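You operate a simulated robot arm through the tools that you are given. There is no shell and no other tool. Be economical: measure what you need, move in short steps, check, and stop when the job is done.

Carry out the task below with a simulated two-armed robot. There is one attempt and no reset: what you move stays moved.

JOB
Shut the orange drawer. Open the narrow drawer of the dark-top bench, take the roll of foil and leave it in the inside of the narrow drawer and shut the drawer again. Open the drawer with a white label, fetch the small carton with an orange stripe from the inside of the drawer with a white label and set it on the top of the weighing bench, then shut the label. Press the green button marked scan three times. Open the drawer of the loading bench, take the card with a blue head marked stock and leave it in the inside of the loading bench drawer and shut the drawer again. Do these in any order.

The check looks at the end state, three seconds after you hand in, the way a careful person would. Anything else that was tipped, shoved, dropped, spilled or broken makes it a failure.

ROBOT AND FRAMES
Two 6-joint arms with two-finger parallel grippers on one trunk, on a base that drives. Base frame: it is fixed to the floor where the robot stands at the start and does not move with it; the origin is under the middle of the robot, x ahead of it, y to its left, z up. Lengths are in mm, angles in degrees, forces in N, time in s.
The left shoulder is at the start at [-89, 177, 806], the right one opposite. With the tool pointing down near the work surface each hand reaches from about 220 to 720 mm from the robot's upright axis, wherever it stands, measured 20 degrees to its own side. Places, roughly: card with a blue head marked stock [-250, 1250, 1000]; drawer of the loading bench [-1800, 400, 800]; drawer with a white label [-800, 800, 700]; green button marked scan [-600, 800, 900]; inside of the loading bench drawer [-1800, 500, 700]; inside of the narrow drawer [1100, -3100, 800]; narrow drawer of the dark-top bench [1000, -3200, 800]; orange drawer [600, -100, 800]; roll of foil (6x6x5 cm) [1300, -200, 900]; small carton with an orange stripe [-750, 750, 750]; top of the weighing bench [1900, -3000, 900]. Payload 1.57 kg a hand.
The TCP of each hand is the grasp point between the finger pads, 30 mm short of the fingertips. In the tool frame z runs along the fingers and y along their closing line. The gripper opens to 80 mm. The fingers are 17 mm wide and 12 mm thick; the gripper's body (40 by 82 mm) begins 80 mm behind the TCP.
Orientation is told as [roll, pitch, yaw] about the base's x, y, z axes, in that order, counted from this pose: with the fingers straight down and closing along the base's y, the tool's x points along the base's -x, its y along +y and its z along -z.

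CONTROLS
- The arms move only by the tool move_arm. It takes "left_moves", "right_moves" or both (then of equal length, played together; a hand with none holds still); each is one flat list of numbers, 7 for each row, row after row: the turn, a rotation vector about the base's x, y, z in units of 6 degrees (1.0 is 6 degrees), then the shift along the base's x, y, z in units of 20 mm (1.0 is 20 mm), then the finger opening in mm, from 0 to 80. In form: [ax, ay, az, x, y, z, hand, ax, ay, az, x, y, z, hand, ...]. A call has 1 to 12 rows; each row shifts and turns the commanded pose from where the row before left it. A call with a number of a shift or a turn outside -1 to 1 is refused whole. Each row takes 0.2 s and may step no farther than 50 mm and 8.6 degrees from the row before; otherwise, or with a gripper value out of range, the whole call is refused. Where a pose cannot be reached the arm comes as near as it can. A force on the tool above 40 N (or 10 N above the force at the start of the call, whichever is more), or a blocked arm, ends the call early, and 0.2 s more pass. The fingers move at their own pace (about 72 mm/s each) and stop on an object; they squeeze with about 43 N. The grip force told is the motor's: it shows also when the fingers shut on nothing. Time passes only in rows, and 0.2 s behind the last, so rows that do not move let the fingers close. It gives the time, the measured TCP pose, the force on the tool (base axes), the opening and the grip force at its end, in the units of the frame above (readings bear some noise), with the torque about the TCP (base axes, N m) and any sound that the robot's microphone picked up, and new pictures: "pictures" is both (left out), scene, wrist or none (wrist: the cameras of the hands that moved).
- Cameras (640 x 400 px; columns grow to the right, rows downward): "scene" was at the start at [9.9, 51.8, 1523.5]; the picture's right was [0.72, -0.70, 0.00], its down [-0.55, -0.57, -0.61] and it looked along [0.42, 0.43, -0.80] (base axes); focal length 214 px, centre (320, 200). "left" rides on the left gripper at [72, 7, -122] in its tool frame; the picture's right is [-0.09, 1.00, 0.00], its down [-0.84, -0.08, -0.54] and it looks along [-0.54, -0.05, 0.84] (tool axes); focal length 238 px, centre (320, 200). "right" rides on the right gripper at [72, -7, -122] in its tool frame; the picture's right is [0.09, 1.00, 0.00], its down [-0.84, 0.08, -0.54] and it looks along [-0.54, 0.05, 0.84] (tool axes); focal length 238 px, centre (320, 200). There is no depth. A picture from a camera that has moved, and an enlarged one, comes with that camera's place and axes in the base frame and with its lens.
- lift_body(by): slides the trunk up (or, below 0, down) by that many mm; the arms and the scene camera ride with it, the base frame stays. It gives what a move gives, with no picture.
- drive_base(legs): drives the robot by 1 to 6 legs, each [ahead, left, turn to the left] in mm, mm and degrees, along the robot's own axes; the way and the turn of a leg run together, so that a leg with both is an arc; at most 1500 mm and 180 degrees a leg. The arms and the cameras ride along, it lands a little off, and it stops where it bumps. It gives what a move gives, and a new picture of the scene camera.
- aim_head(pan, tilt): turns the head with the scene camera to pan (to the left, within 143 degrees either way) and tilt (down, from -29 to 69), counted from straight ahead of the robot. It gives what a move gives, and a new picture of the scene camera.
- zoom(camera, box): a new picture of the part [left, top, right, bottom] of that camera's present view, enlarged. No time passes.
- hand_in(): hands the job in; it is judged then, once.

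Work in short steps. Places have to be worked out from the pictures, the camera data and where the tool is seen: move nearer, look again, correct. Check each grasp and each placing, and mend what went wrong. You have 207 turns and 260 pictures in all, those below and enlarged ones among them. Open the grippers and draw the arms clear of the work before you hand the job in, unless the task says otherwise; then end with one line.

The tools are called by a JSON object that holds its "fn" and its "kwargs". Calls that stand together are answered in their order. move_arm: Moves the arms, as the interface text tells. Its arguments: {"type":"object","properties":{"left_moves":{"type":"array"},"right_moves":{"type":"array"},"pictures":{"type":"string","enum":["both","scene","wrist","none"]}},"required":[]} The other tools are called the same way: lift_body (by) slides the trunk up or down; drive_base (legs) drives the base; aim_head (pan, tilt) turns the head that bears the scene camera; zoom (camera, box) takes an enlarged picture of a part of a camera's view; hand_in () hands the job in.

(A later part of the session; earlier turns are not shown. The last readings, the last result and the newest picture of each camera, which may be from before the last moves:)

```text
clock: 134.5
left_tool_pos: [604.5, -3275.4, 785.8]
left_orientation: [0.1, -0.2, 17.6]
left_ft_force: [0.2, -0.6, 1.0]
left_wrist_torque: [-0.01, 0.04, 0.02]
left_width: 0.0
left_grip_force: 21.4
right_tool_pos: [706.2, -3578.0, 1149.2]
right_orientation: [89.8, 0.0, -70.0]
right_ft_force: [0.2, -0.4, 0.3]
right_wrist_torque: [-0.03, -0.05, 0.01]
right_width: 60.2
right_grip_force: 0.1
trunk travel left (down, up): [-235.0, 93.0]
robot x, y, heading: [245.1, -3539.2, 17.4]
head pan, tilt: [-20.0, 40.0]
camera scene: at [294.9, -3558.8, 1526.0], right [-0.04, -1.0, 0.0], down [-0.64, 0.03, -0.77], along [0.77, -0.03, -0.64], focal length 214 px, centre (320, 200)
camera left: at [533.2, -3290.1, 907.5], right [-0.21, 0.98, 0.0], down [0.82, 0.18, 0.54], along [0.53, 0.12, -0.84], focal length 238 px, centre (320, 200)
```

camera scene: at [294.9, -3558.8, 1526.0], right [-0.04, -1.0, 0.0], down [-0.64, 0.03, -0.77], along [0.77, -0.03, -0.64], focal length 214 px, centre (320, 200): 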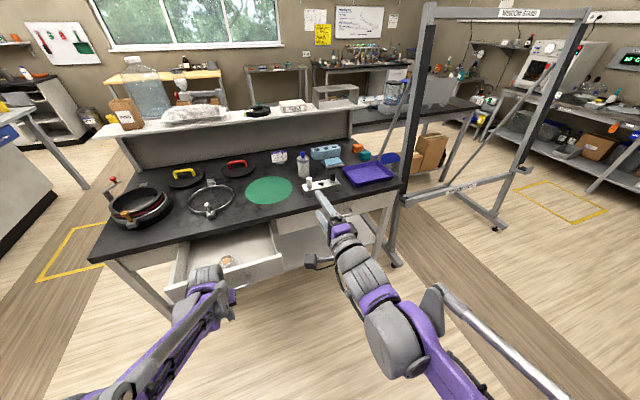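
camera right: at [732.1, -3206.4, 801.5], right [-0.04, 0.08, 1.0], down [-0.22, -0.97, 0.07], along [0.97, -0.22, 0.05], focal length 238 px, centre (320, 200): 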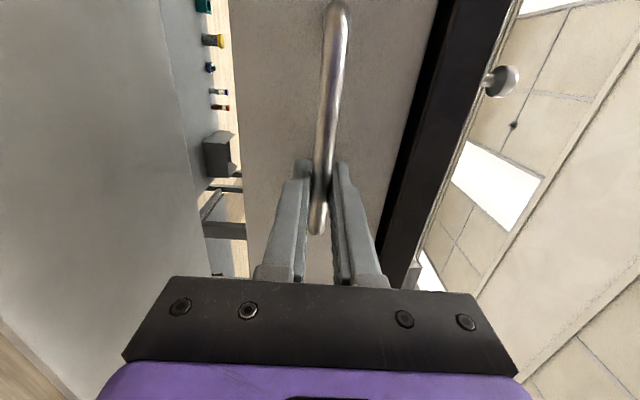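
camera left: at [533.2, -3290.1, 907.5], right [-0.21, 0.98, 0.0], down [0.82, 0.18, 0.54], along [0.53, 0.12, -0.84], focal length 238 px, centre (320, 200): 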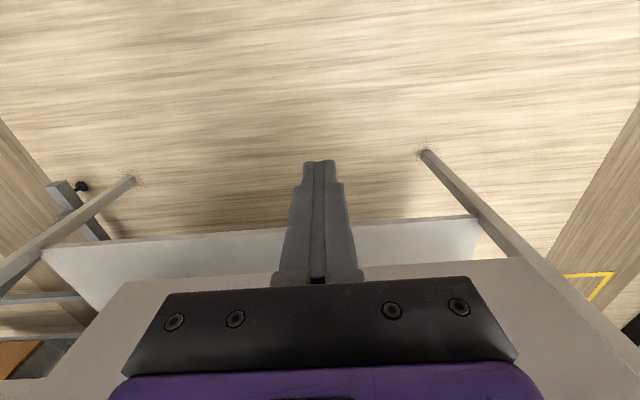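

I push the drawer in with 10 mm steps.

{"fn": "move_arm", "kwargs": {"left_moves": [0, 0, 0, 0.953, 0.302, 0, 0, 0, 0, 0, 0.953, 0.302, 0, 0, 0, 0, 0, 0.476, 0.151, 0, 0, 0, 0, 0, 0.476, 0.151, 0, 0, 0, 0, 0, 0.476, 0.151, 0, 0, 0, 0, 0, 0.476, 0.151, 0, 0, 0, 0, 0, 0.476, 0.151, 0, 0, 0, 0, 0, 0.476, 0.151, 0, 0, 0, 0, 0, 0.476, 0.151, 0, 0, 0, 0, 0, 0.476, 0.151, 0, 0, 0, 0, 0, 0.476, 0.151, 0, 0, 0, 0, 0, 0.476, 0.151, 0, 0], "pictures": "none"}}

{"fn": "move_arm", "kwargs": {"left_moves": [0, 0, 0, 0.476, 0.151, 0, 0, 0, 0, 0, 0.476, 0.151, 0, 0, 0, 0, 0, 0.476, 0.151, 0, 0, 0, 0, 0, 0.476, 0.151, 0, 0, 0, 0, 0, 0.476, 0.151, 0, 0, 0, 0, 0, 0.476, 0.151, 0, 0, 0, 0, 0, 0.476, 0.151, 0, 0]}}

```text
clock: 137.1
left_tool_pos: [737.6, -3232.7, 787.2]
left_orientation: [0.0, -0.2, 17.7]
left_ft_force: [0.2, 0.6, -0.2]
left_wrist_torque: [-0.04, 0.02, -0.01]
left_width: 0.0
left_grip_force: 21.7
right_tool_pos: [706.3, -3578.5, 1148.3]
right_orientation: [89.7, 0.0, -70.1]
right_ft_force: [0.2, 0.1, -0.3]
right_wrist_torque: [0.0, 0.02, -0.04]
right_width: 59.8
right_grip_force: 0.0
trunk travel left (down, up): [-235.0, 93.0]
robot x, y, heading: [250.3, -3543.1, 17.7]
head pan, tilt: [-20.0, 40.0]
```

```text
clock: 138.7
left_tool_pos: [805.1, -3213.2, 786.0]
left_orientation: [0.0, -0.3, 17.6]
left_ft_force: [-0.2, -0.3, 0.3]
left_wrist_torque: [0.02, 0.0, 0.02]
left_width: 0.3
left_grip_force: 21.6
right_tool_pos: [706.9, -3578.2, 1148.6]
right_orientation: [89.9, 0.0, -70.1]
right_ft_force: [0.5, -0.2, 0.4]
right_wrist_torque: [0.01, 0.0, -0.03]
right_width: 59.7
right_grip_force: 0.0
trunk travel left (down, up): [-235.0, 93.0]
robot x, y, heading: [246.1, -3543.1, 17.8]
head pan, tilt: [-20.0, 40.0]
camera scene: at [295.1, -3558.7, 1526.0], right [-0.04, -1.0, 0.0], down [-0.64, 0.03, -0.77], along [0.77, -0.03, -0.64], focal length 214 px, centre (320, 200)
camera left: at [733.4, -3227.5, 907.9], right [-0.21, 0.98, 0.0], down [0.82, 0.18, 0.54], along [0.53, 0.12, -0.84], focal length 238 px, centre (320, 200)
```

scene: 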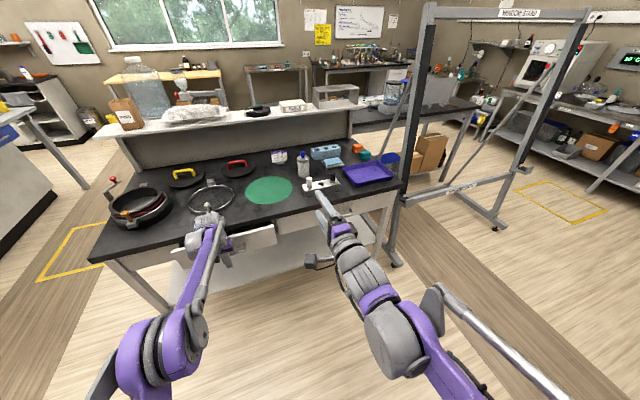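
left: 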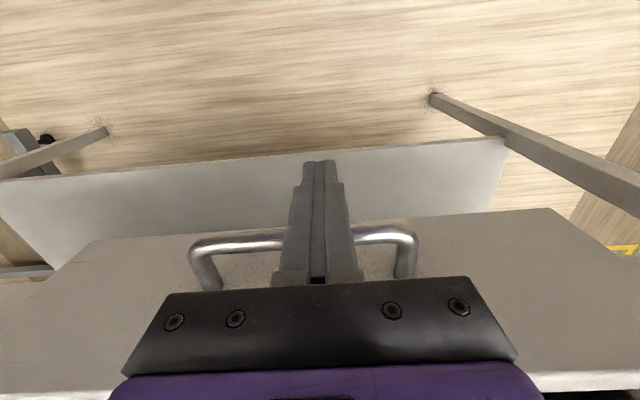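

About 55 mm remain. I keep pushing, stopping on force.

{"fn": "move_arm", "kwargs": {"left_moves": [0, 0, 0, 0.476, 0.151, 0, 0, 0, 0, 0, 0.476, 0.151, 0, 0, 0, 0, 0, 0.476, 0.151, 0, 0, 0, 0, 0, 0.476, 0.151, 0, 0, 0, 0, 0, 0.476, 0.151, 0, 0, 0, 0, 0, 0.476, 0.151, 0, 0, 0, 0, 0, 0.476, 0.151, 0, 0, 0, 0, 0, 0.476, 0.151, 0, 0]}}

```text
clock: 139.9
left_tool_pos: [847.2, -3198.1, 787.4]
left_orientation: [0.1, 0.5, 17.6]
left_ft_force: [-16.1, -6.8, 1.2]
left_wrist_torque: [0.81, -2.0, 0.22]
left_width: 0.0
left_grip_force: 21.1
right_tool_pos: [706.0, -3578.7, 1150.5]
right_orientation: [89.8, 0.0, -70.1]
right_ft_force: [0.5, 0.2, 0.1]
right_wrist_torque: [0.0, 0.0, 0.03]
right_width: 59.8
right_grip_force: 0.2
trunk travel left (down, up): [-235.0, 93.0]
robot x, y, heading: [248.9, -3542.5, 17.5]
head pan, tilt: [-20.0, 40.0]
stopped in row 5 (left hand): the force on the tool passed its limit at 62 N (the readings are from after the stop); the commanded pose is now the measured one
camera scene: at [294.0, -3559.1, 1526.0], right [-0.04, -1.0, 0.0], down [-0.64, 0.03, -0.77], along [0.77, -0.03, -0.64], focal length 214 px, centre (320, 200)
camera left: at [776.3, -3213.3, 908.6], right [-0.21, 0.98, 0.0], down [0.83, 0.18, 0.54], along [0.52, 0.11, -0.84], focal length 238 px, centre (320, 200)
```

scene: 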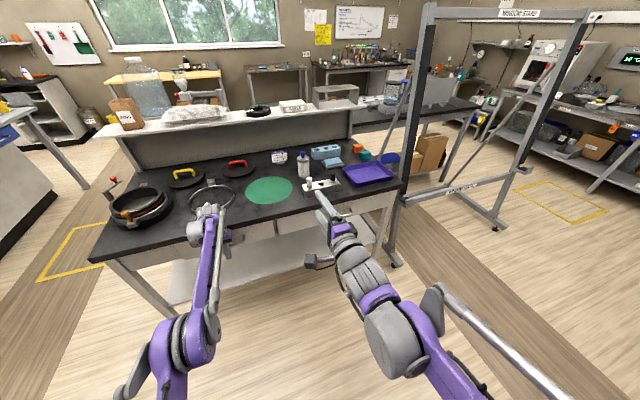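
left: 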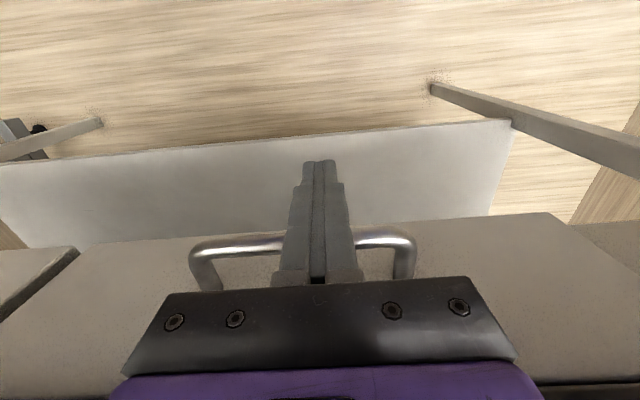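

The torque shows the gripper body touching the counter edge before full closure. I back off, tilt the fingers forward 36° and push again.

{"fn": "move_arm", "kwargs": {"left_moves": [0, 0, 0, -0.953, -0.302, 0, 0, 0, 0, 0, -0.953, -0.302, 0, 0, 0.302, -0.953, 0, 0, 0, 0, 0, 0.302, -0.953, 0, 0, 0, 0, 0, 0.302, -0.953, 0, 0, 0, 0, 0, 0.302, -0.953, 0, 0, 0, 0, 0, 0.302, -0.953, 0, 0, 0, 0, 0, 0.302, -0.953, 0, 0, 0, 0, 0, 0, 0, 0, 0.953, 0.302, 0, 0, 0, 0, 0, 0.953, 0.302, 0, 0], "pictures": "none"}}

{"fn": "move_arm", "kwargs": {"left_moves": [0, 0, 0, 0.476, 0.151, 0, 0, 0, 0, 0, 0.476, 0.151, 0, 0, 0, 0, 0, 0.476, 0.151, 0, 0, 0, 0, 0, 0.476, 0.151, 0, 0, 0, 0, 0, 0.476, 0.151, 0, 0, 0, 0, 0, 0.476, 0.151, 0, 0]}}

```text
clock: 142.1
left_tool_pos: [848.0, -3197.1, 785.8]
left_orientation: [-0.1, -35.7, 17.6]
left_ft_force: [-0.3, 0.5, 0.3]
left_wrist_torque: [0.0, 0.04, 0.0]
left_width: 0.0
left_grip_force: 21.1
right_tool_pos: [706.3, -3578.4, 1149.4]
right_orientation: [89.8, -0.1, -70.1]
right_ft_force: [-1.1, 0.1, 0.0]
right_wrist_torque: [-0.05, 0.0, -0.01]
right_width: 59.8
right_grip_force: 0.1
trunk travel left (down, up): [-235.0, 93.0]
robot x, y, heading: [250.8, -3539.9, 17.5]
head pan, tilt: [-20.0, 40.0]
```

```text
clock: 142.8
left_tool_pos: [864.3, -3193.1, 782.6]
left_orientation: [0.0, -34.8, 17.6]
left_ft_force: [-12.9, -3.6, -1.4]
left_wrist_torque: [0.08, -0.35, -0.15]
left_width: 0.2
left_grip_force: 20.7
right_tool_pos: [706.9, -3578.1, 1148.9]
right_orientation: [89.8, 0.0, -69.9]
right_ft_force: [1.4, -0.2, -0.3]
right_wrist_torque: [0.01, -0.05, 0.01]
right_width: 59.7
right_grip_force: 0.1
trunk travel left (down, up): [-235.0, 93.0]
robot x, y, heading: [247.9, -3542.6, 17.5]
head pan, tilt: [-20.0, 40.0]
stopped in row 3 (left hand): the force on the tool passed its limit at 51 N (the readings are from after the stop); the commanded pose is now the measured one
camera scene: at [294.3, -3558.9, 1526.0], right [-0.04, -1.0, 0.0], down [-0.64, 0.03, -0.77], along [0.77, -0.03, -0.64], focal length 214 px, centre (320, 200)
camera left: at [739.1, -3224.7, 841.9], right [-0.23, 0.97, 0.05], down [0.38, 0.04, 0.92], along [0.89, 0.23, -0.38], focal length 238 px, centre (320, 200)
```

scene: 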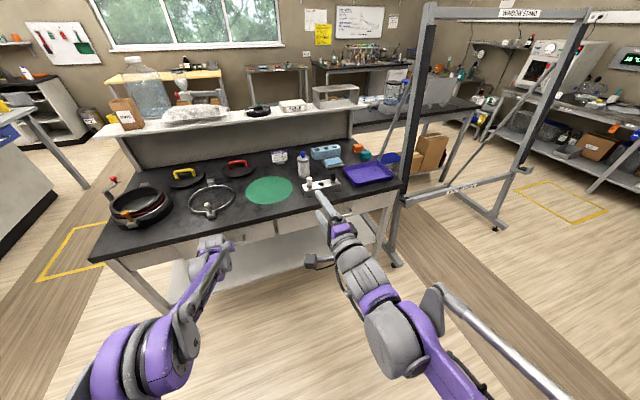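
left: 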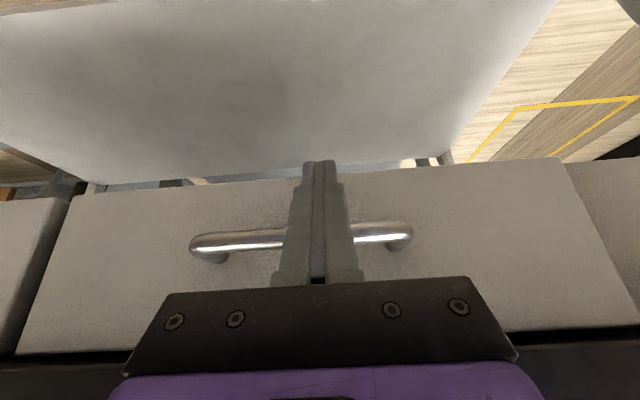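

I check flushness against the neighbouring panels.

{"fn": "zoom", "kwargs": {"camera": "left", "box": [0, 140, 320, 360]}}

{"fn": "zoom", "kwargs": {"camera": "left", "box": [400, 120, 640, 360]}}

```text
1.82 times, centred on (160, 250) of left
camera zoom: at [739.1, -3224.7, 841.9], right [-0.23, 0.97, 0.05], down [0.38, 0.04, 0.92], along [0.89, 0.23, -0.38], focal length 433 px, centre (611, 109)
```

zoom: 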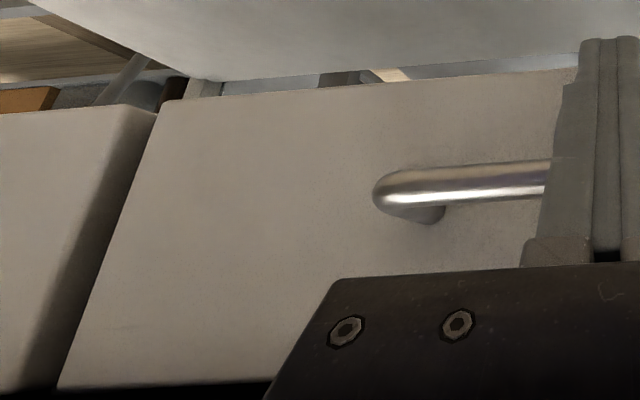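

```text
1.67 times, centred on (520, 240) of left
camera zoom: at [739.1, -3224.7, 841.9], right [-0.23, 0.97, 0.05], down [0.38, 0.04, 0.92], along [0.89, 0.23, -0.38], focal length 397 px, centre (-13, 133)
```

zoom: 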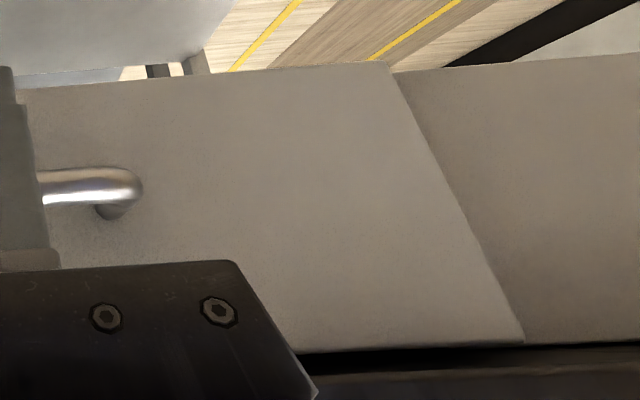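

It looks flush; I give one more press to be sure it doesn't move.

{"fn": "move_arm", "kwargs": {"left_moves": [0, 0, 0, 0.3, 0.09, 0, 0, 0, 0, 0, 0.3, 0.09, 0, 0, 0, 0, 0, 0.3, 0.09, 0, 0], "pictures": "none"}}

```text
clock: 143.2
left_tool_pos: [865.2, -3191.7, 781.5]
left_orientation: [0.0, -34.2, 17.6]
left_ft_force: [-15.7, -5.1, -1.0]
left_wrist_torque: [0.1, -0.4, -0.2]
left_width: 0.0
left_grip_force: 21.0
right_tool_pos: [705.5, -3579.2, 1150.2]
right_orientation: [89.8, 0.0, -70.0]
right_ft_force: [0.9, -0.4, -0.4]
right_wrist_torque: [0.0, 0.01, 0.0]
right_width: 59.9
right_grip_force: 0.0
trunk travel left (down, up): [-235.0, 93.0]
robot x, y, heading: [249.3, -3541.2, 17.8]
head pan, tilt: [-20.0, 40.0]
stopped in row 2 (left hand): the force on the tool passed its limit at 47 N (the readings are from after the stop); the commanded pose is now the measured one
```

Solid: the drawer is shut. I withdraw the left hand and raise it, restoring its downward pose.

{"fn": "move_arm", "kwargs": {"left_moves": [0, 0, 0, -0.953, -0.302, 0, 0, 0, 0, 0, -0.953, -0.302, 0, 0, 0, 0, 0, -0.953, -0.302, 0, 0, 0, 0, 0, -0.953, -0.302, 0, 0, 0, 0, 0, -0.953, -0.302, 0, 0, 0, 0, 0, -0.953, -0.302, 0, 0, -0.302, 0.953, 0, -0.5, -0.15, 1, 0, -0.302, 0.953, 0, -0.5, -0.15, 1, 0, -0.302, 0.953, 0, -0.5, -0.15, 1, 0, -0.302, 0.953, 0, -0.5, -0.15, 1, 0, -0.302, 0.953, 0, -0.5, -0.15, 1, 0, -0.302, 0.953, 0, -0.5, -0.15, 1, 0], "pictures": "none"}}

{"fn": "move_arm", "kwargs": {"left_moves": [0, 0, 0, -0.5, -0.15, 1, 0, 0, 0, 0, -0.5, -0.15, 1, 0, 0, 0, 0, -0.5, -0.15, 1, 0, 0, 0, 0, -0.5, -0.15, 1, 0, 0, 0, 0, -0.5, -0.15, 1, 0, 0, 0, 0, -0.5, -0.15, 1, 0, 0, 0, 0, -0.5, -0.15, 1, 0, 0, 0, 0, 0, 0, 1, 0, 0, 0, 0, 0, 0, 1, 80, 0, 0, 0, 0, 0, 1, 80, 0, 0, 0, 0, 0, 1, 80, 0, 0, 0, 0, 0, 1, 80], "pictures": "scene"}}

{"fn": "zoom", "kwargs": {"camera": "scene", "box": [80, 150, 300, 287]}}

```text
clock: 145.8
left_tool_pos: [691.2, -3245.3, 902.2]
left_orientation: [-0.1, 1.7, 17.6]
left_ft_force: [0.6, -0.3, 0.2]
left_wrist_torque: [0.0, 0.0, -0.02]
left_width: 0.0
left_grip_force: 21.7
right_tool_pos: [706.4, -3578.1, 1149.6]
right_orientation: [89.7, -0.1, -70.0]
right_ft_force: [0.5, 0.6, 0.2]
right_wrist_torque: [-0.02, 0.03, 0.0]
right_width: 59.7
right_grip_force: 0.1
trunk travel left (down, up): [-235.0, 93.0]
robot x, y, heading: [249.8, -3544.6, 17.8]
head pan, tilt: [-20.0, 40.0]
```

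```text
clock: 148.4
left_tool_pos: [621.7, -3265.5, 1140.7]
left_orientation: [0.0, 1.7, 17.6]
left_ft_force: [0.3, -0.3, 0.2]
left_wrist_torque: [0.05, 0.0, 0.0]
left_width: 79.9
left_grip_force: 0.1
right_tool_pos: [705.4, -3579.4, 1150.1]
right_orientation: [89.8, -0.1, -70.1]
right_ft_force: [-0.9, 0.5, 0.1]
right_wrist_torque: [-0.01, -0.02, -0.02]
right_width: 60.0
right_grip_force: 0.1
trunk travel left (down, up): [-235.0, 93.0]
robot x, y, heading: [248.2, -3544.7, 17.8]
head pan, tilt: [-20.0, 40.0]
camera scene: at [294.1, -3559.0, 1526.0], right [-0.04, -1.0, 0.0], down [-0.64, 0.03, -0.77], along [0.77, -0.03, -0.64], focal length 214 px, centre (320, 200)
```

scene: 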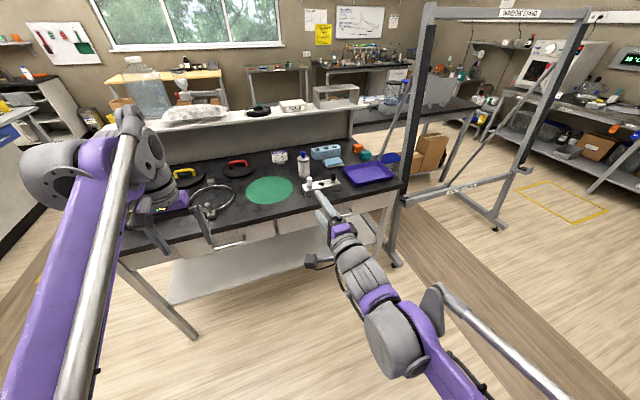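

```text
2.91 times, centred on (190, 218) of scene
camera zoom: at [294.1, -3559.0, 1526.0], right [-0.04, -1.0, 0.0], down [-0.64, 0.03, -0.77], along [0.77, -0.03, -0.64], focal length 624 px, centre (698, 146)
```

zoom: 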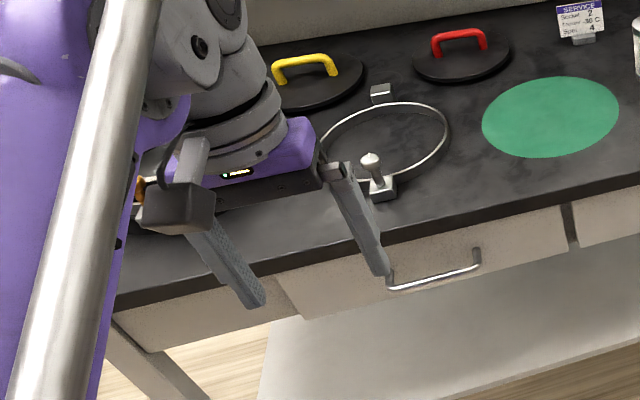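

The narrow drawer is shut. I drive back along the lane to the wall-bench corridor for the stock card.

{"fn": "drive_base", "kwargs": {"legs": [[0, 1500, 0], [0, 1500, 0], [0, 600, 0]]}}

{"fn": "aim_head", "kwargs": {"pan": 60, "tilt": 35}}

```text
clock: 179.7
left_tool_pos: [-410.7, 141.9, 1142.1]
left_orientation: [0.0, 1.6, 15.8]
left_ft_force: [-0.6, -0.1, -0.3]
left_wrist_torque: [0.0, -0.01, 0.01]
left_width: 80.1
left_grip_force: 0.0
right_tool_pos: [-336.9, -172.4, 1149.3]
right_orientation: [89.8, 0.1, -71.7]
right_ft_force: [0.7, -0.4, 0.4]
right_wrist_torque: [0.01, -0.01, 0.03]
right_width: 59.9
right_grip_force: 0.0
trunk travel left (down, up): [-235.0, 93.0]
robot x, y, heading: [-793.6, -120.2, 15.8]
head pan, tilt: [-20.0, 40.0]
camera scene: at [-748.1, -140.6, 1526.0], right [-0.07, -1.0, 0.0], down [-0.64, 0.05, -0.77], along [0.76, -0.05, -0.64], focal length 214 px, centre (320, 200)
```

scene: 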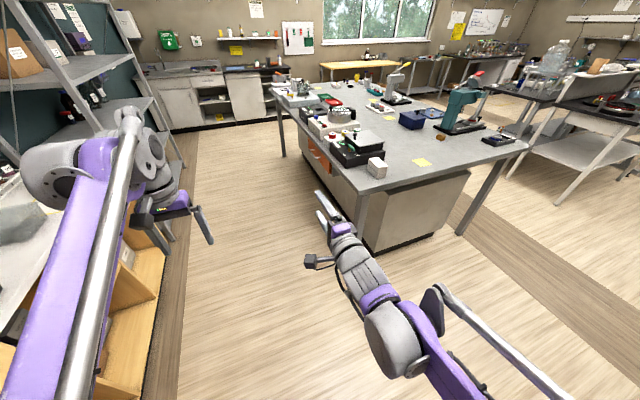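

```text
clock: 181.3
left_tool_pos: [-411.1, 141.5, 1141.5]
left_orientation: [0.0, 1.5, 15.8]
left_ft_force: [-0.6, -0.2, -0.3]
left_wrist_torque: [0.02, 0.02, 0.0]
left_width: 79.8
left_grip_force: 0.0
right_tool_pos: [-337.7, -172.2, 1149.9]
right_orientation: [89.8, -0.1, -71.8]
right_ft_force: [0.0, -0.2, -0.3]
right_wrist_torque: [0.0, -0.01, 0.0]
right_width: 60.1
right_grip_force: 0.1
trunk travel left (down, up): [-235.0, 93.0]
robot x, y, heading: [-789.2, -121.6, 16.1]
head pan, tilt: [60.0, 35.0]
camera scene: at [-811.4, -49.2, 1533.5], right [0.97, -0.24, 0.0], down [-0.14, -0.56, -0.82], along [0.2, 0.79, -0.57], focal length 214 px, centre (320, 200)
```

scene: 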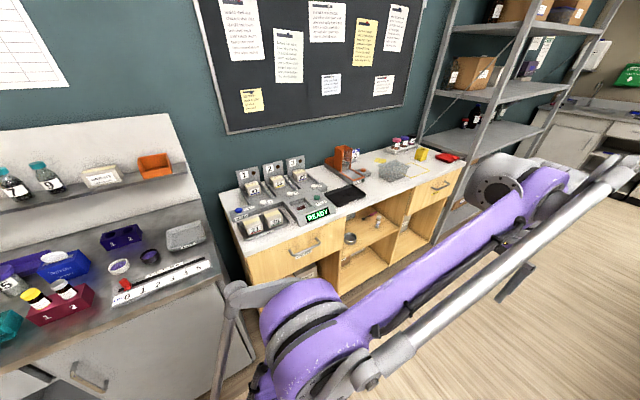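

Now I drive along the corridor to stand before the stock card and face the wall bench.

{"fn": "drive_base", "kwargs": {"legs": [[0, 0, 2], [1060, 0, 0], [0, 0, 90]]}}

{"fn": "aim_head", "kwargs": {"pan": 10, "tilt": 40}}

```text
clock: 190.9
left_tool_pos: [-63.9, 576.4, 1140.9]
left_orientation: [0.1, 1.6, 107.6]
left_ft_force: [0.9, -0.4, -0.1]
left_wrist_torque: [0.0, -0.01, 0.02]
left_width: 79.9
left_grip_force: 0.0
right_tool_pos: [249.4, 658.3, 1149.7]
right_orientation: [89.8, 0.1, 19.8]
right_ft_force: [0.1, -0.5, -0.7]
right_wrist_torque: [-0.05, -0.01, -0.01]
right_width: 60.0
right_grip_force: 0.0
trunk travel left (down, up): [-235.0, 93.0]
robot x, y, heading: [210.8, 197.7, 107.6]
head pan, tilt: [60.0, 35.0]
camera scene: at [136.9, 181.0, 1533.5], right [0.22, 0.98, 0.0], down [0.56, -0.12, -0.82], along [-0.8, 0.18, -0.57], focal length 214 px, centre (320, 200)
```

scene: 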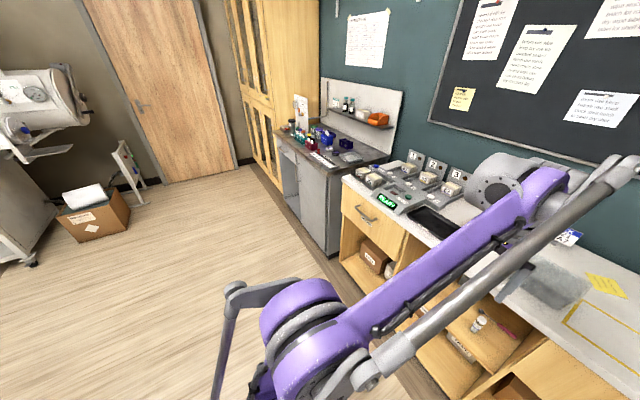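

```text
clock: 192.1
left_tool_pos: [-63.0, 576.4, 1141.0]
left_orientation: [0.0, 1.6, 107.6]
left_ft_force: [-0.1, -0.2, 0.0]
left_wrist_torque: [0.0, 0.01, 0.01]
left_width: 80.0
left_grip_force: 0.0
right_tool_pos: [248.2, 658.4, 1149.4]
right_orientation: [89.8, 0.0, 19.9]
right_ft_force: [0.5, -0.5, -0.3]
right_wrist_torque: [0.01, 0.01, -0.01]
right_width: 60.2
right_grip_force: 0.0
trunk travel left (down, up): [-235.0, 93.0]
robot x, y, heading: [212.3, 205.3, 107.6]
head pan, tilt: [10.0, 40.0]
camera scene: at [183.5, 237.4, 1526.0], right [0.89, 0.46, 0.0], down [0.3, -0.57, -0.77], along [-0.35, 0.68, -0.64], focal length 214 px, centre (320, 200)
```

scene: 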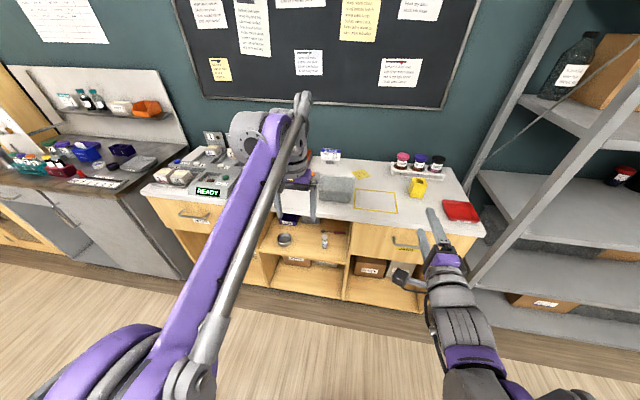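

I zoom in on the card and on the loading bench.

{"fn": "zoom", "kwargs": {"camera": "scene", "box": [260, 130, 420, 230]}}

{"fn": "zoom", "kwargs": {"camera": "scene", "box": [0, 120, 240, 270]}}

```text
4.00 times, centred on (340, 180) of scene
camera zoom: at [183.5, 237.4, 1526.0], right [0.89, 0.46, 0.0], down [0.3, -0.57, -0.77], along [-0.35, 0.68, -0.64], focal length 858 px, centre (240, 280)
```

zoom: 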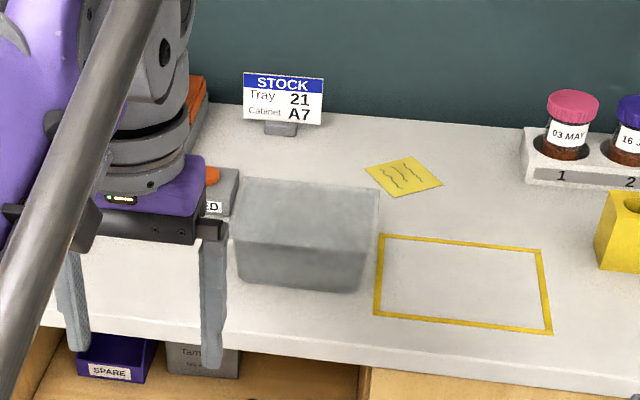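

```text
2.67 times, centred on (120, 195) of scene
camera zoom: at [183.5, 237.4, 1526.0], right [0.89, 0.46, 0.0], down [0.3, -0.57, -0.77], along [-0.35, 0.68, -0.64], focal length 572 px, centre (853, 213)
```

zoom: 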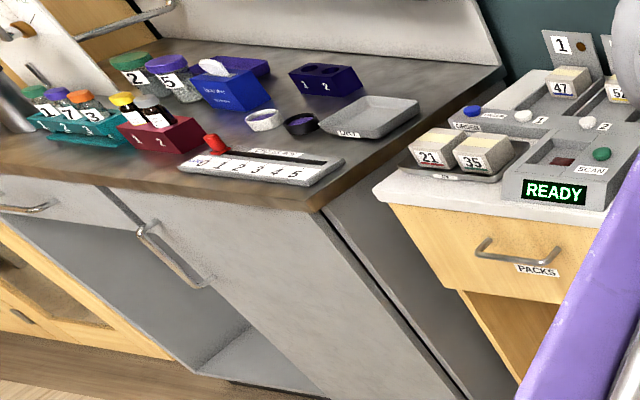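

The card is a plate about 110 mm wide in a small foot at roughly (-253, 1218), top near z 994. I raise the trunk, turn the left hand 90° so it can pinch the plate front-to-back, then drive closer.

{"fn": "lift_body", "kwargs": {"by": 90}}

{"fn": "move_arm", "kwargs": {"left_moves": [0, 0, 1, 0, 0, 0, 80, 0, 0, 1, 0, 0, 0, 80, 0, 0, 1, 0, 0, 0, 80, 0, 0, 1, 0, 0, 0, 80, 0, 0, 1, 0, 0, 0, 80, 0, 0, 1, 0, 0, 0, 80, 0, 0, 1, 0, 0, 0, 80, 0, 0, 1, 0, 0, 0, 80, 0, 0, 1, 0, 0, 0, 80, 0, 0, 1, 0, 0, 0, 80, 0, 0, 1, 0, 0, 0, 80, 0, 0, 1, 0, 0, 0, 80], "pictures": "none"}}

{"fn": "move_arm", "kwargs": {"left_moves": [0, 0, 1, 0, 0, 0, 80, 0, 0, 1, 0, 0, 0, 80, 0, 0, 1, 0, 0, 0, 80], "pictures": "none"}}

{"fn": "drive_base", "kwargs": {"legs": [[420, 0, 0]]}}

```text
clock: 193.3
left_tool_pos: [-63.7, 575.8, 1231.9]
left_orientation: [0.1, 1.5, 107.5]
left_ft_force: [0.8, -0.6, 1.2]
left_wrist_torque: [0.03, -0.03, -0.01]
left_width: 79.9
left_grip_force: 0.0
right_tool_pos: [249.3, 657.9, 1240.3]
right_orientation: [89.7, -0.1, 19.8]
right_ft_force: [-0.3, 0.3, -0.5]
right_wrist_torque: [0.01, 0.01, 0.03]
right_width: 60.1
right_grip_force: 0.1
trunk travel left (down, up): [-325.0, 3.0]
robot x, y, heading: [209.2, 201.3, 107.6]
head pan, tilt: [10.0, 40.0]
```

```text
clock: 195.9
left_tool_pos: [-63.0, 576.5, 1231.4]
left_orientation: [0.1, 1.5, 179.6]
left_ft_force: [-0.1, -1.3, 0.5]
left_wrist_torque: [-0.01, -0.01, 0.02]
left_width: 80.0
left_grip_force: 0.1
right_tool_pos: [249.4, 659.2, 1240.4]
right_orientation: [89.8, 0.0, 19.8]
right_ft_force: [-0.7, 0.5, 0.3]
right_wrist_torque: [-0.03, -0.01, -0.02]
right_width: 60.3
right_grip_force: 0.1
trunk travel left (down, up): [-325.0, 3.0]
robot x, y, heading: [210.8, 200.6, 107.8]
head pan, tilt: [10.0, 40.0]
```

```text
clock: 196.7
left_tool_pos: [-63.4, 576.4, 1231.4]
left_orientation: [0.0, 1.6, -162.5]
left_ft_force: [1.4, -0.2, 0.0]
left_wrist_torque: [-0.02, 0.01, -0.01]
left_width: 80.0
left_grip_force: 0.0
right_tool_pos: [250.7, 658.9, 1239.5]
right_orientation: [89.8, 0.0, 19.9]
right_ft_force: [0.1, 0.5, 0.8]
right_wrist_torque: [0.03, -0.02, 0.01]
right_width: 59.8
right_grip_force: 0.0
trunk travel left (down, up): [-325.0, 3.0]
robot x, y, heading: [216.5, 202.5, 107.6]
head pan, tilt: [10.0, 40.0]
```

```text
clock: 199.3
left_tool_pos: [-188.3, 973.7, 1232.0]
left_orientation: [0.0, 1.5, -162.7]
left_ft_force: [-0.6, -0.4, -0.4]
left_wrist_torque: [-0.01, -0.02, 0.02]
left_width: 79.7
left_grip_force: 0.1
right_tool_pos: [124.0, 1054.8, 1238.7]
right_orientation: [89.9, 0.0, 19.8]
right_ft_force: [0.1, -0.2, 0.0]
right_wrist_torque: [0.03, 0.0, 0.01]
right_width: 60.0
right_grip_force: 0.1
trunk travel left (down, up): [-325.0, 3.0]
robot x, y, heading: [87.6, 601.5, 107.4]
head pan, tilt: [10.0, 40.0]
camera scene: at [59.1, 631.5, 1621.1], right [0.89, 0.46, 0.0], down [0.3, -0.57, -0.77], along [-0.35, 0.68, -0.64], focal length 214 px, centre (320, 200)
```

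scene: 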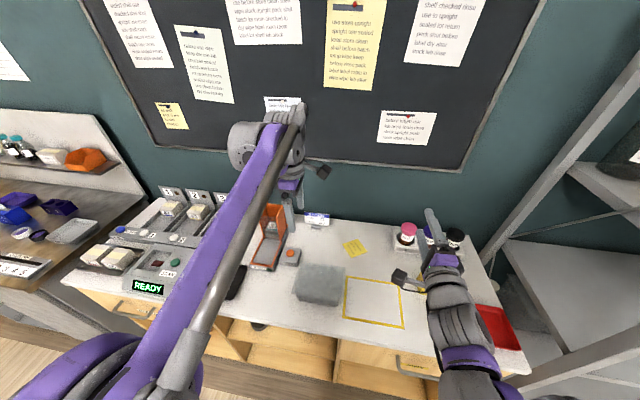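

Position estimates agree: card at (-256, 1222). I edge the base 60 mm nearer, then bring the hand over at a safe height.

{"fn": "drive_base", "kwargs": {"legs": [[60, 0, 0]]}}

{"fn": "move_arm", "kwargs": {"left_moves": [0, 0, 0, -0.25, 0.95, -0.7, 80, 0, 0, 0, -0.25, 0.95, -0.7, 80, 0, 0, 0, -0.25, 0.95, -0.7, 80, 0, 0, 0, -0.25, 0.95, -0.7, 80, 0, 0, 0, -0.25, 0.95, -0.7, 80, 0, 0, 0, -0.25, 0.95, -0.7, 80, 0, 0, 0, -0.25, 0.95, -0.7, 80, 0, 0, 0, -0.25, 0.95, -0.7, 80]}}

```text
clock: 200.3
left_tool_pos: [-205.2, 1027.3, 1233.2]
left_orientation: [0.0, 1.6, -162.5]
left_ft_force: [-0.3, 0.6, -0.5]
left_wrist_torque: [0.02, 0.01, -0.01]
left_width: 79.9
left_grip_force: 0.2
right_tool_pos: [105.6, 1108.8, 1239.9]
right_orientation: [89.7, -0.1, 20.0]
right_ft_force: [0.1, -0.3, -0.3]
right_wrist_torque: [0.02, 0.01, -0.01]
right_width: 60.1
right_grip_force: 0.1
trunk travel left (down, up): [-325.0, 3.0]
robot x, y, heading: [71.1, 656.8, 107.5]
head pan, tilt: [10.0, 40.0]
camera scene: at [42.1, 685.3, 1620.9], right [0.89, 0.46, 0.0], down [0.3, -0.57, -0.77], along [-0.35, 0.68, -0.64], focal length 214 px, centre (320, 200)
```

scene: 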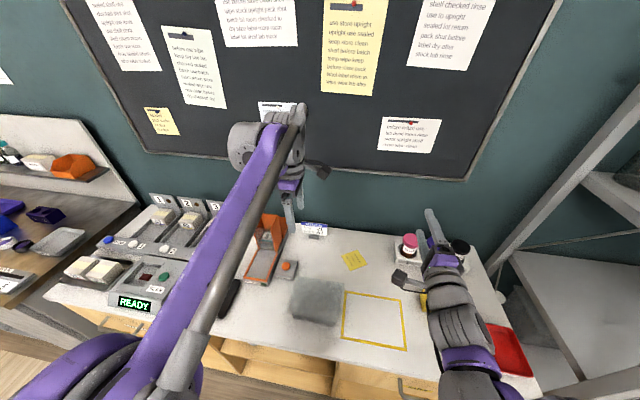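

```text
clock: 202.1
left_tool_pos: [-247.0, 1182.9, 1117.6]
left_orientation: [0.2, 1.6, -162.5]
left_ft_force: [-0.5, 0.9, 1.0]
left_wrist_torque: [-0.05, 0.03, 0.0]
left_width: 80.1
left_grip_force: 0.0
right_tool_pos: [105.1, 1112.3, 1238.0]
right_orientation: [89.7, 0.0, 20.0]
right_ft_force: [-1.1, 0.2, 1.3]
right_wrist_torque: [0.04, 0.01, -0.01]
right_width: 60.1
right_grip_force: 0.0
trunk travel left (down, up): [-325.0, 3.0]
robot x, y, heading: [69.3, 654.5, 107.8]
head pan, tilt: [10.0, 40.0]
camera scene: at [41.1, 688.5, 1621.3], right [0.89, 0.46, 0.0], down [0.3, -0.57, -0.77], along [-0.35, 0.68, -0.64], focal length 214 px, centre (320, 200)
camera left: at [-180.3, 1196.5, 1242.2], right [0.21, -0.98, 0.0], down [-0.84, -0.18, 0.52], along [-0.51, -0.11, -0.86], focal length 238 px, centre (320, 200)
```

scene: 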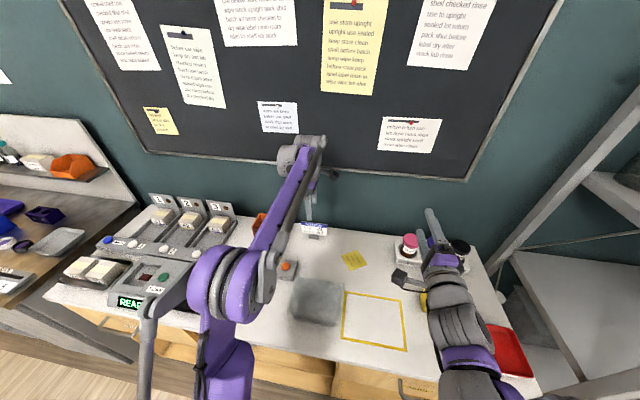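
left: 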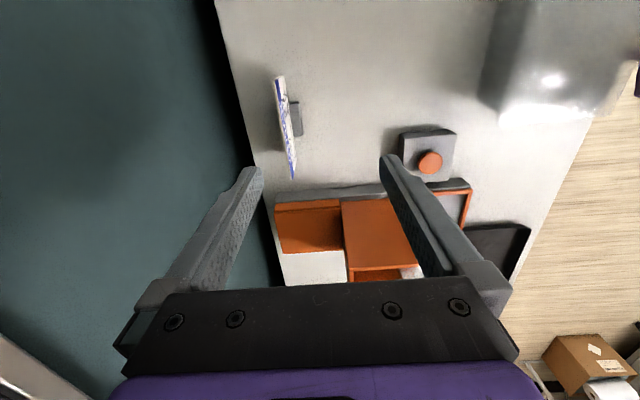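

The card stands square to the wall, centred near (-255, 1216), 68 mm from the wall. I align with a 50 mm opening and lower to just above it.

{"fn": "move_arm", "kwargs": {"left_moves": [0, 0, 0, -0.2, 0.83, 0, 50, 0, 0, 0, -0.2, 0.83, 0, 50, 0, 0, 0, 0, 0, -1, 50, 0, 0, 0, 0, 0, -1, 50, 0, 0, 0, 0, 0, -1, 50], "pictures": "wrist"}}

```text
clock: 203.3
left_tool_pos: [-253.8, 1214.2, 1059.9]
left_orientation: [0.0, 1.5, -162.6]
left_ft_force: [-0.2, -0.2, -0.1]
left_wrist_torque: [0.0, 0.0, 0.0]
left_width: 49.8
left_grip_force: 0.1
right_tool_pos: [105.1, 1113.1, 1239.6]
right_orientation: [89.8, 0.0, 19.9]
right_ft_force: [0.0, 0.0, -0.3]
right_wrist_torque: [0.0, 0.02, -0.03]
right_width: 60.0
right_grip_force: 0.0
trunk travel left (down, up): [-325.0, 3.0]
robot x, y, heading: [62.8, 654.9, 107.6]
head pan, tilt: [10.0, 40.0]
camera left: at [-188.1, 1229.6, 1183.9], right [0.21, -0.98, 0.0], down [-0.84, -0.18, 0.52], along [-0.51, -0.11, -0.86], focal length 238 px, centre (320, 200)
```

left: 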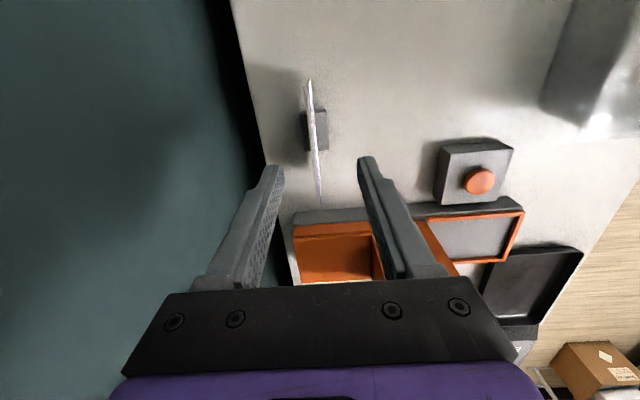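

Aligned within a few mm. I descend with the plate between the fingers, then close.

{"fn": "move_arm", "kwargs": {"left_moves": [0, 0, 0, 0.1, 0.25, -1, 50, 0, 0, 0, 0, 0, -1, 50, 0, 0, 0, 0, 0, -1, 50, 0, 0, 0, 0, 0, -1, 50, 0, 0, 0, 0, 0, -0.8, 50], "pictures": "wrist"}}

```text
clock: 204.5
left_tool_pos: [-251.9, 1221.0, 961.4]
left_orientation: [0.0, 1.6, -162.4]
left_ft_force: [0.1, 0.4, 0.0]
left_wrist_torque: [-0.02, 0.0, 0.0]
left_width: 50.1
left_grip_force: 0.0
right_tool_pos: [105.7, 1112.4, 1239.8]
right_orientation: [89.7, 0.0, 19.9]
right_ft_force: [-0.1, 0.0, 0.2]
right_wrist_torque: [-0.02, 0.03, 0.06]
right_width: 60.0
right_grip_force: 0.1
trunk travel left (down, up): [-325.0, 3.0]
robot x, y, heading: [70.0, 655.9, 107.8]
head pan, tilt: [10.0, 40.0]
camera left: at [-185.3, 1235.0, 1085.3], right [0.21, -0.98, 0.0], down [-0.84, -0.18, 0.52], along [-0.51, -0.11, -0.86], focal length 238 px, centre (320, 200)
```

left: 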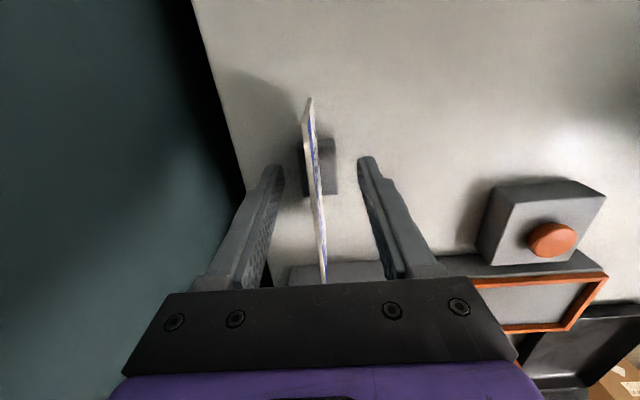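

The plate is between the fingers. I close.

{"fn": "move_arm", "kwargs": {"left_moves": [0, 0, 0, 0, 0, 0, 20, 0, 0, 0, 0, 0, 0, 0, 0, 0, 0, 0, 0, 0, 0, 0, 0, 0, 0, 0, 0, 0], "pictures": "wrist"}}

```text
clock: 205.5
left_tool_pos: [-252.3, 1219.4, 961.6]
left_orientation: [0.0, 1.5, -162.5]
left_ft_force: [0.2, -0.7, -0.5]
left_wrist_torque: [-0.02, 0.0, 0.03]
left_width: 2.1
left_grip_force: 24.0
right_tool_pos: [106.8, 1111.8, 1239.3]
right_orientation: [89.8, 0.0, 19.9]
right_ft_force: [-0.5, -0.2, -0.1]
right_wrist_torque: [0.03, -0.01, 0.01]
right_width: 60.0
right_grip_force: 0.0
trunk travel left (down, up): [-325.0, 3.0]
robot x, y, heading: [67.4, 653.3, 107.6]
head pan, tilt: [10.0, 40.0]
camera left: at [-185.3, 1234.9, 1085.7], right [0.21, -0.98, 0.0], down [-0.84, -0.18, 0.52], along [-0.51, -0.11, -0.86], focal length 238 px, centre (320, 200)
```

left: 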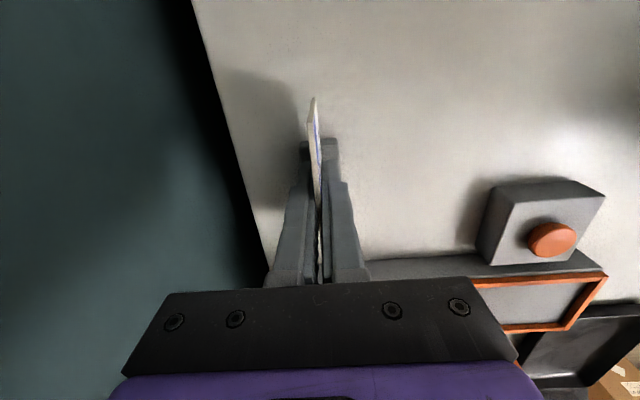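

Gripped at 2.1 mm. I lift straight up, then draw it back toward the robot.

{"fn": "move_arm", "kwargs": {"left_moves": [0, 0, 0, 0, 0, 1, 0, 0, 0, 0, 0, 0, 1, 0, 0, 0, 0, 0, 0, 1, 0, 0, 0, 0, 0, 0, 1, 0, 0, 0, 0, 0, 0, 1, 0, 0, 0, 0, 0, 0, 1, 0, 0, 0, 0, 0.3, -0.95, 1, 0, 0, 0, 0, 0.3, -0.95, 1, 0, 0, 0, 0, 0.3, -0.95, 1, 0, 0, 0, 0, 0.3, -0.95, 1, 0, 0, 0, 0, 0.3, -0.95, 1, 0, 0, 0, 0, 0.3, -0.95, 1, 0], "pictures": "both"}}

```text
clock: 208.1
left_tool_pos: [-217.1, 1105.6, 1203.8]
left_orientation: [-0.1, 1.5, -162.5]
left_ft_force: [-0.8, -0.4, -0.9]
left_wrist_torque: [0.02, -0.01, 0.02]
left_width: 2.1
left_grip_force: 23.6
right_tool_pos: [106.2, 1111.2, 1240.4]
right_orientation: [89.8, 0.0, 19.9]
right_ft_force: [-0.1, 0.0, 0.6]
right_wrist_torque: [-0.06, 0.03, -0.03]
right_width: 60.1
right_grip_force: 0.1
trunk travel left (down, up): [-325.0, 3.0]
robot x, y, heading: [70.8, 652.6, 107.5]
head pan, tilt: [10.0, 40.0]
camera scene: at [41.7, 686.6, 1621.3], right [0.89, 0.46, 0.0], down [0.3, -0.57, -0.77], along [-0.35, 0.68, -0.64], focal length 214 px, centre (320, 200)
camera left: at [-150.6, 1119.7, 1328.6], right [0.21, -0.98, 0.0], down [-0.84, -0.18, 0.52], along [-0.51, -0.11, -0.86], focal length 238 px, centre (320, 200)
```

scene: 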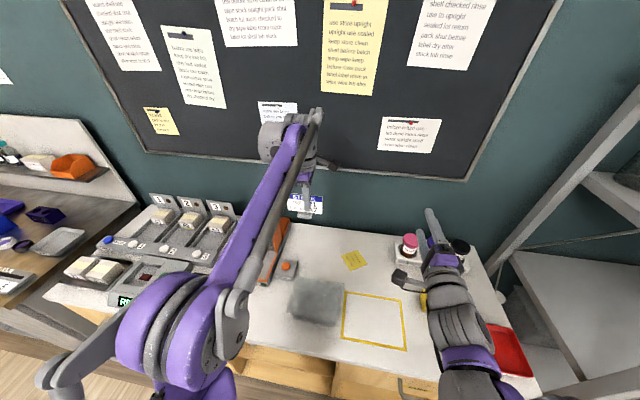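
left: 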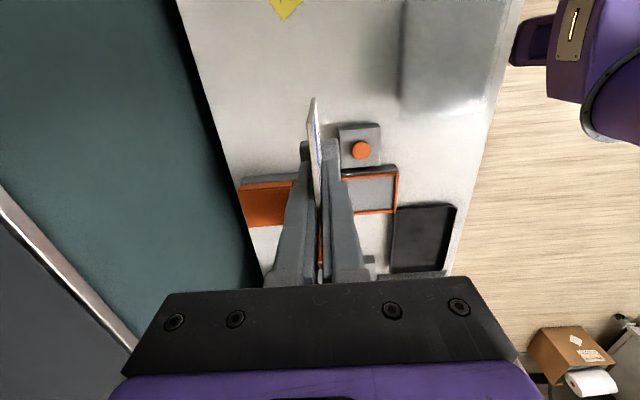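

The card with its foot is held. I back away and drive left to the loading bench.

{"fn": "drive_base", "kwargs": {"legs": [[-520, 0, 0], [0, 1500, 0], [0, 400, 0]]}}

{"fn": "aim_head", "kwargs": {"pan": -10, "tilt": 45}}

```text
clock: 227.9
left_tool_pos: [-1893.5, 51.2, 1203.6]
left_orientation: [0.0, 1.6, -163.4]
left_ft_force: [-0.4, -0.1, 0.9]
left_wrist_torque: [-0.04, 0.04, 0.01]
left_width: 1.9
left_grip_force: 23.2
right_tool_pos: [-1569.6, 53.1, 1239.0]
right_orientation: [89.8, 0.1, 19.0]
right_ft_force: [-0.8, -0.7, -0.1]
right_wrist_torque: [0.0, -0.04, 0.0]
right_width: 59.9
right_grip_force: 0.2
trunk travel left (down, up): [-325.0, 3.0]
robot x, y, heading: [-1618.1, -406.3, 106.8]
head pan, tilt: [10.0, 40.0]
camera scene: at [-1640.6, -371.1, 1621.3], right [0.89, 0.45, 0.0], down [0.29, -0.57, -0.77], along [-0.34, 0.68, -0.64], focal length 214 px, centre (320, 200)
```

scene: 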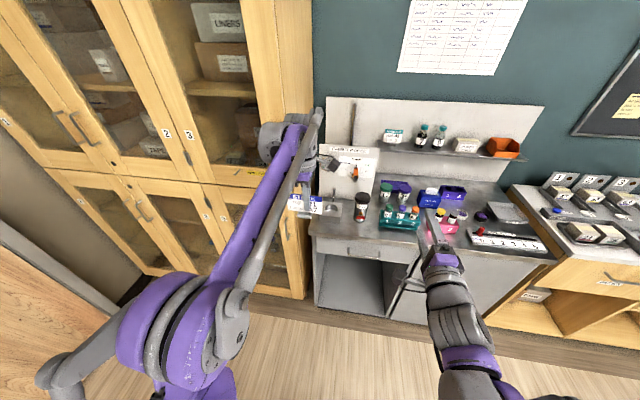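

```text
clock: 228.7
left_tool_pos: [-1893.3, 52.0, 1204.1]
left_orientation: [0.0, 1.6, -163.3]
left_ft_force: [0.5, 0.5, -0.3]
left_wrist_torque: [-0.02, 0.0, 0.01]
left_width: 2.0
left_grip_force: 23.8
right_tool_pos: [-1569.9, 51.5, 1239.1]
right_orientation: [89.8, 0.0, 19.1]
right_ft_force: [0.4, 0.6, 0.4]
right_wrist_torque: [0.01, -0.01, -0.02]
right_width: 60.0
right_grip_force: 0.1
trunk travel left (down, up): [-325.0, 3.0]
robot x, y, heading: [-1616.0, -399.7, 106.7]
head pan, tilt: [-10.0, 45.0]
camera scene: at [-1611.9, -366.2, 1614.0], right [0.99, 0.12, 0.0], down [0.08, -0.7, -0.71], along [-0.08, 0.7, -0.71], focal length 214 px, centre (320, 200)
```

scene: 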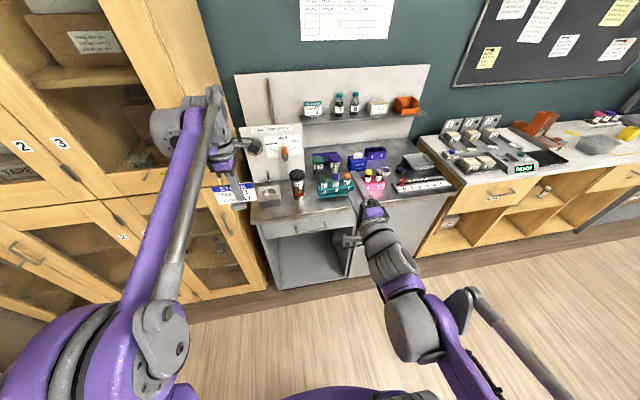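

The loading-bench drawer handle is near (-1715, 245). I square up and shift slightly.

{"fn": "drive_base", "kwargs": {"legs": [[-50, 45, 1.0]]}}

{"fn": "zoom", "kwargs": {"camera": "scene", "box": [210, 130, 410, 255]}}

```text
clock: 229.8
left_tool_pos: [-1929.0, -13.4, 1205.1]
left_orientation: [0.1, 1.7, -162.3]
left_ft_force: [-0.4, -0.3, 0.0]
left_wrist_torque: [0.05, -0.02, 0.0]
left_width: 1.9
left_grip_force: 23.2
right_tool_pos: [-1605.2, -5.7, 1238.7]
right_orientation: [89.9, 0.0, 20.2]
right_ft_force: [-0.8, 0.8, -0.7]
right_wrist_torque: [-0.01, -0.01, -0.01]
right_width: 60.2
right_grip_force: 0.1
trunk travel left (down, up): [-325.0, 3.0]
robot x, y, heading: [-1643.7, -463.4, 107.7]
head pan, tilt: [-10.0, 45.0]
camera scene: at [-1640.8, -425.9, 1614.2], right [0.99, 0.13, 0.0], down [0.1, -0.7, -0.71], along [-0.1, 0.7, -0.71], focal length 214 px, centre (320, 200)
```

scene: 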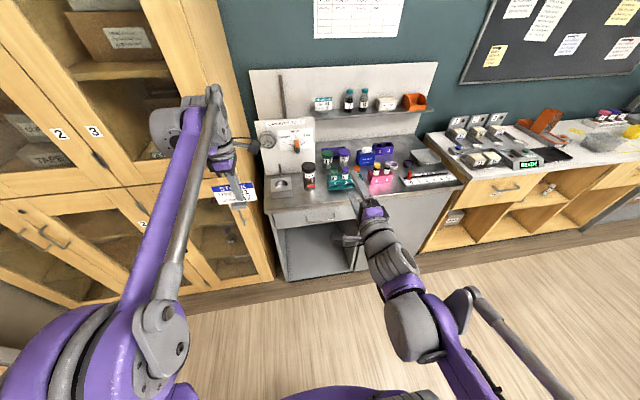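

```text
3.20 times, centred on (310, 192) of scene
camera zoom: at [-1640.8, -425.9, 1614.2], right [0.99, 0.13, 0.0], down [0.1, -0.7, -0.71], along [-0.1, 0.7, -0.71], focal length 686 px, centre (352, 224)
```

zoom: 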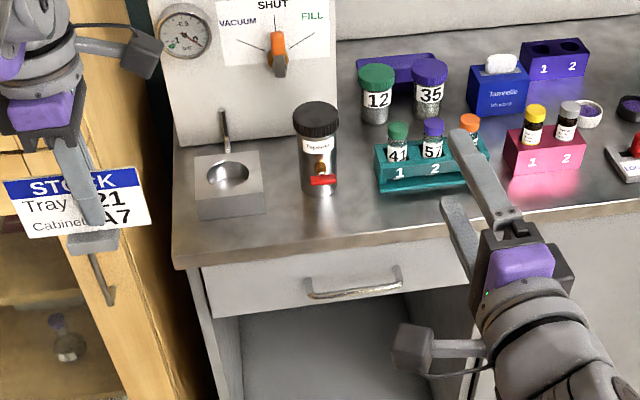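

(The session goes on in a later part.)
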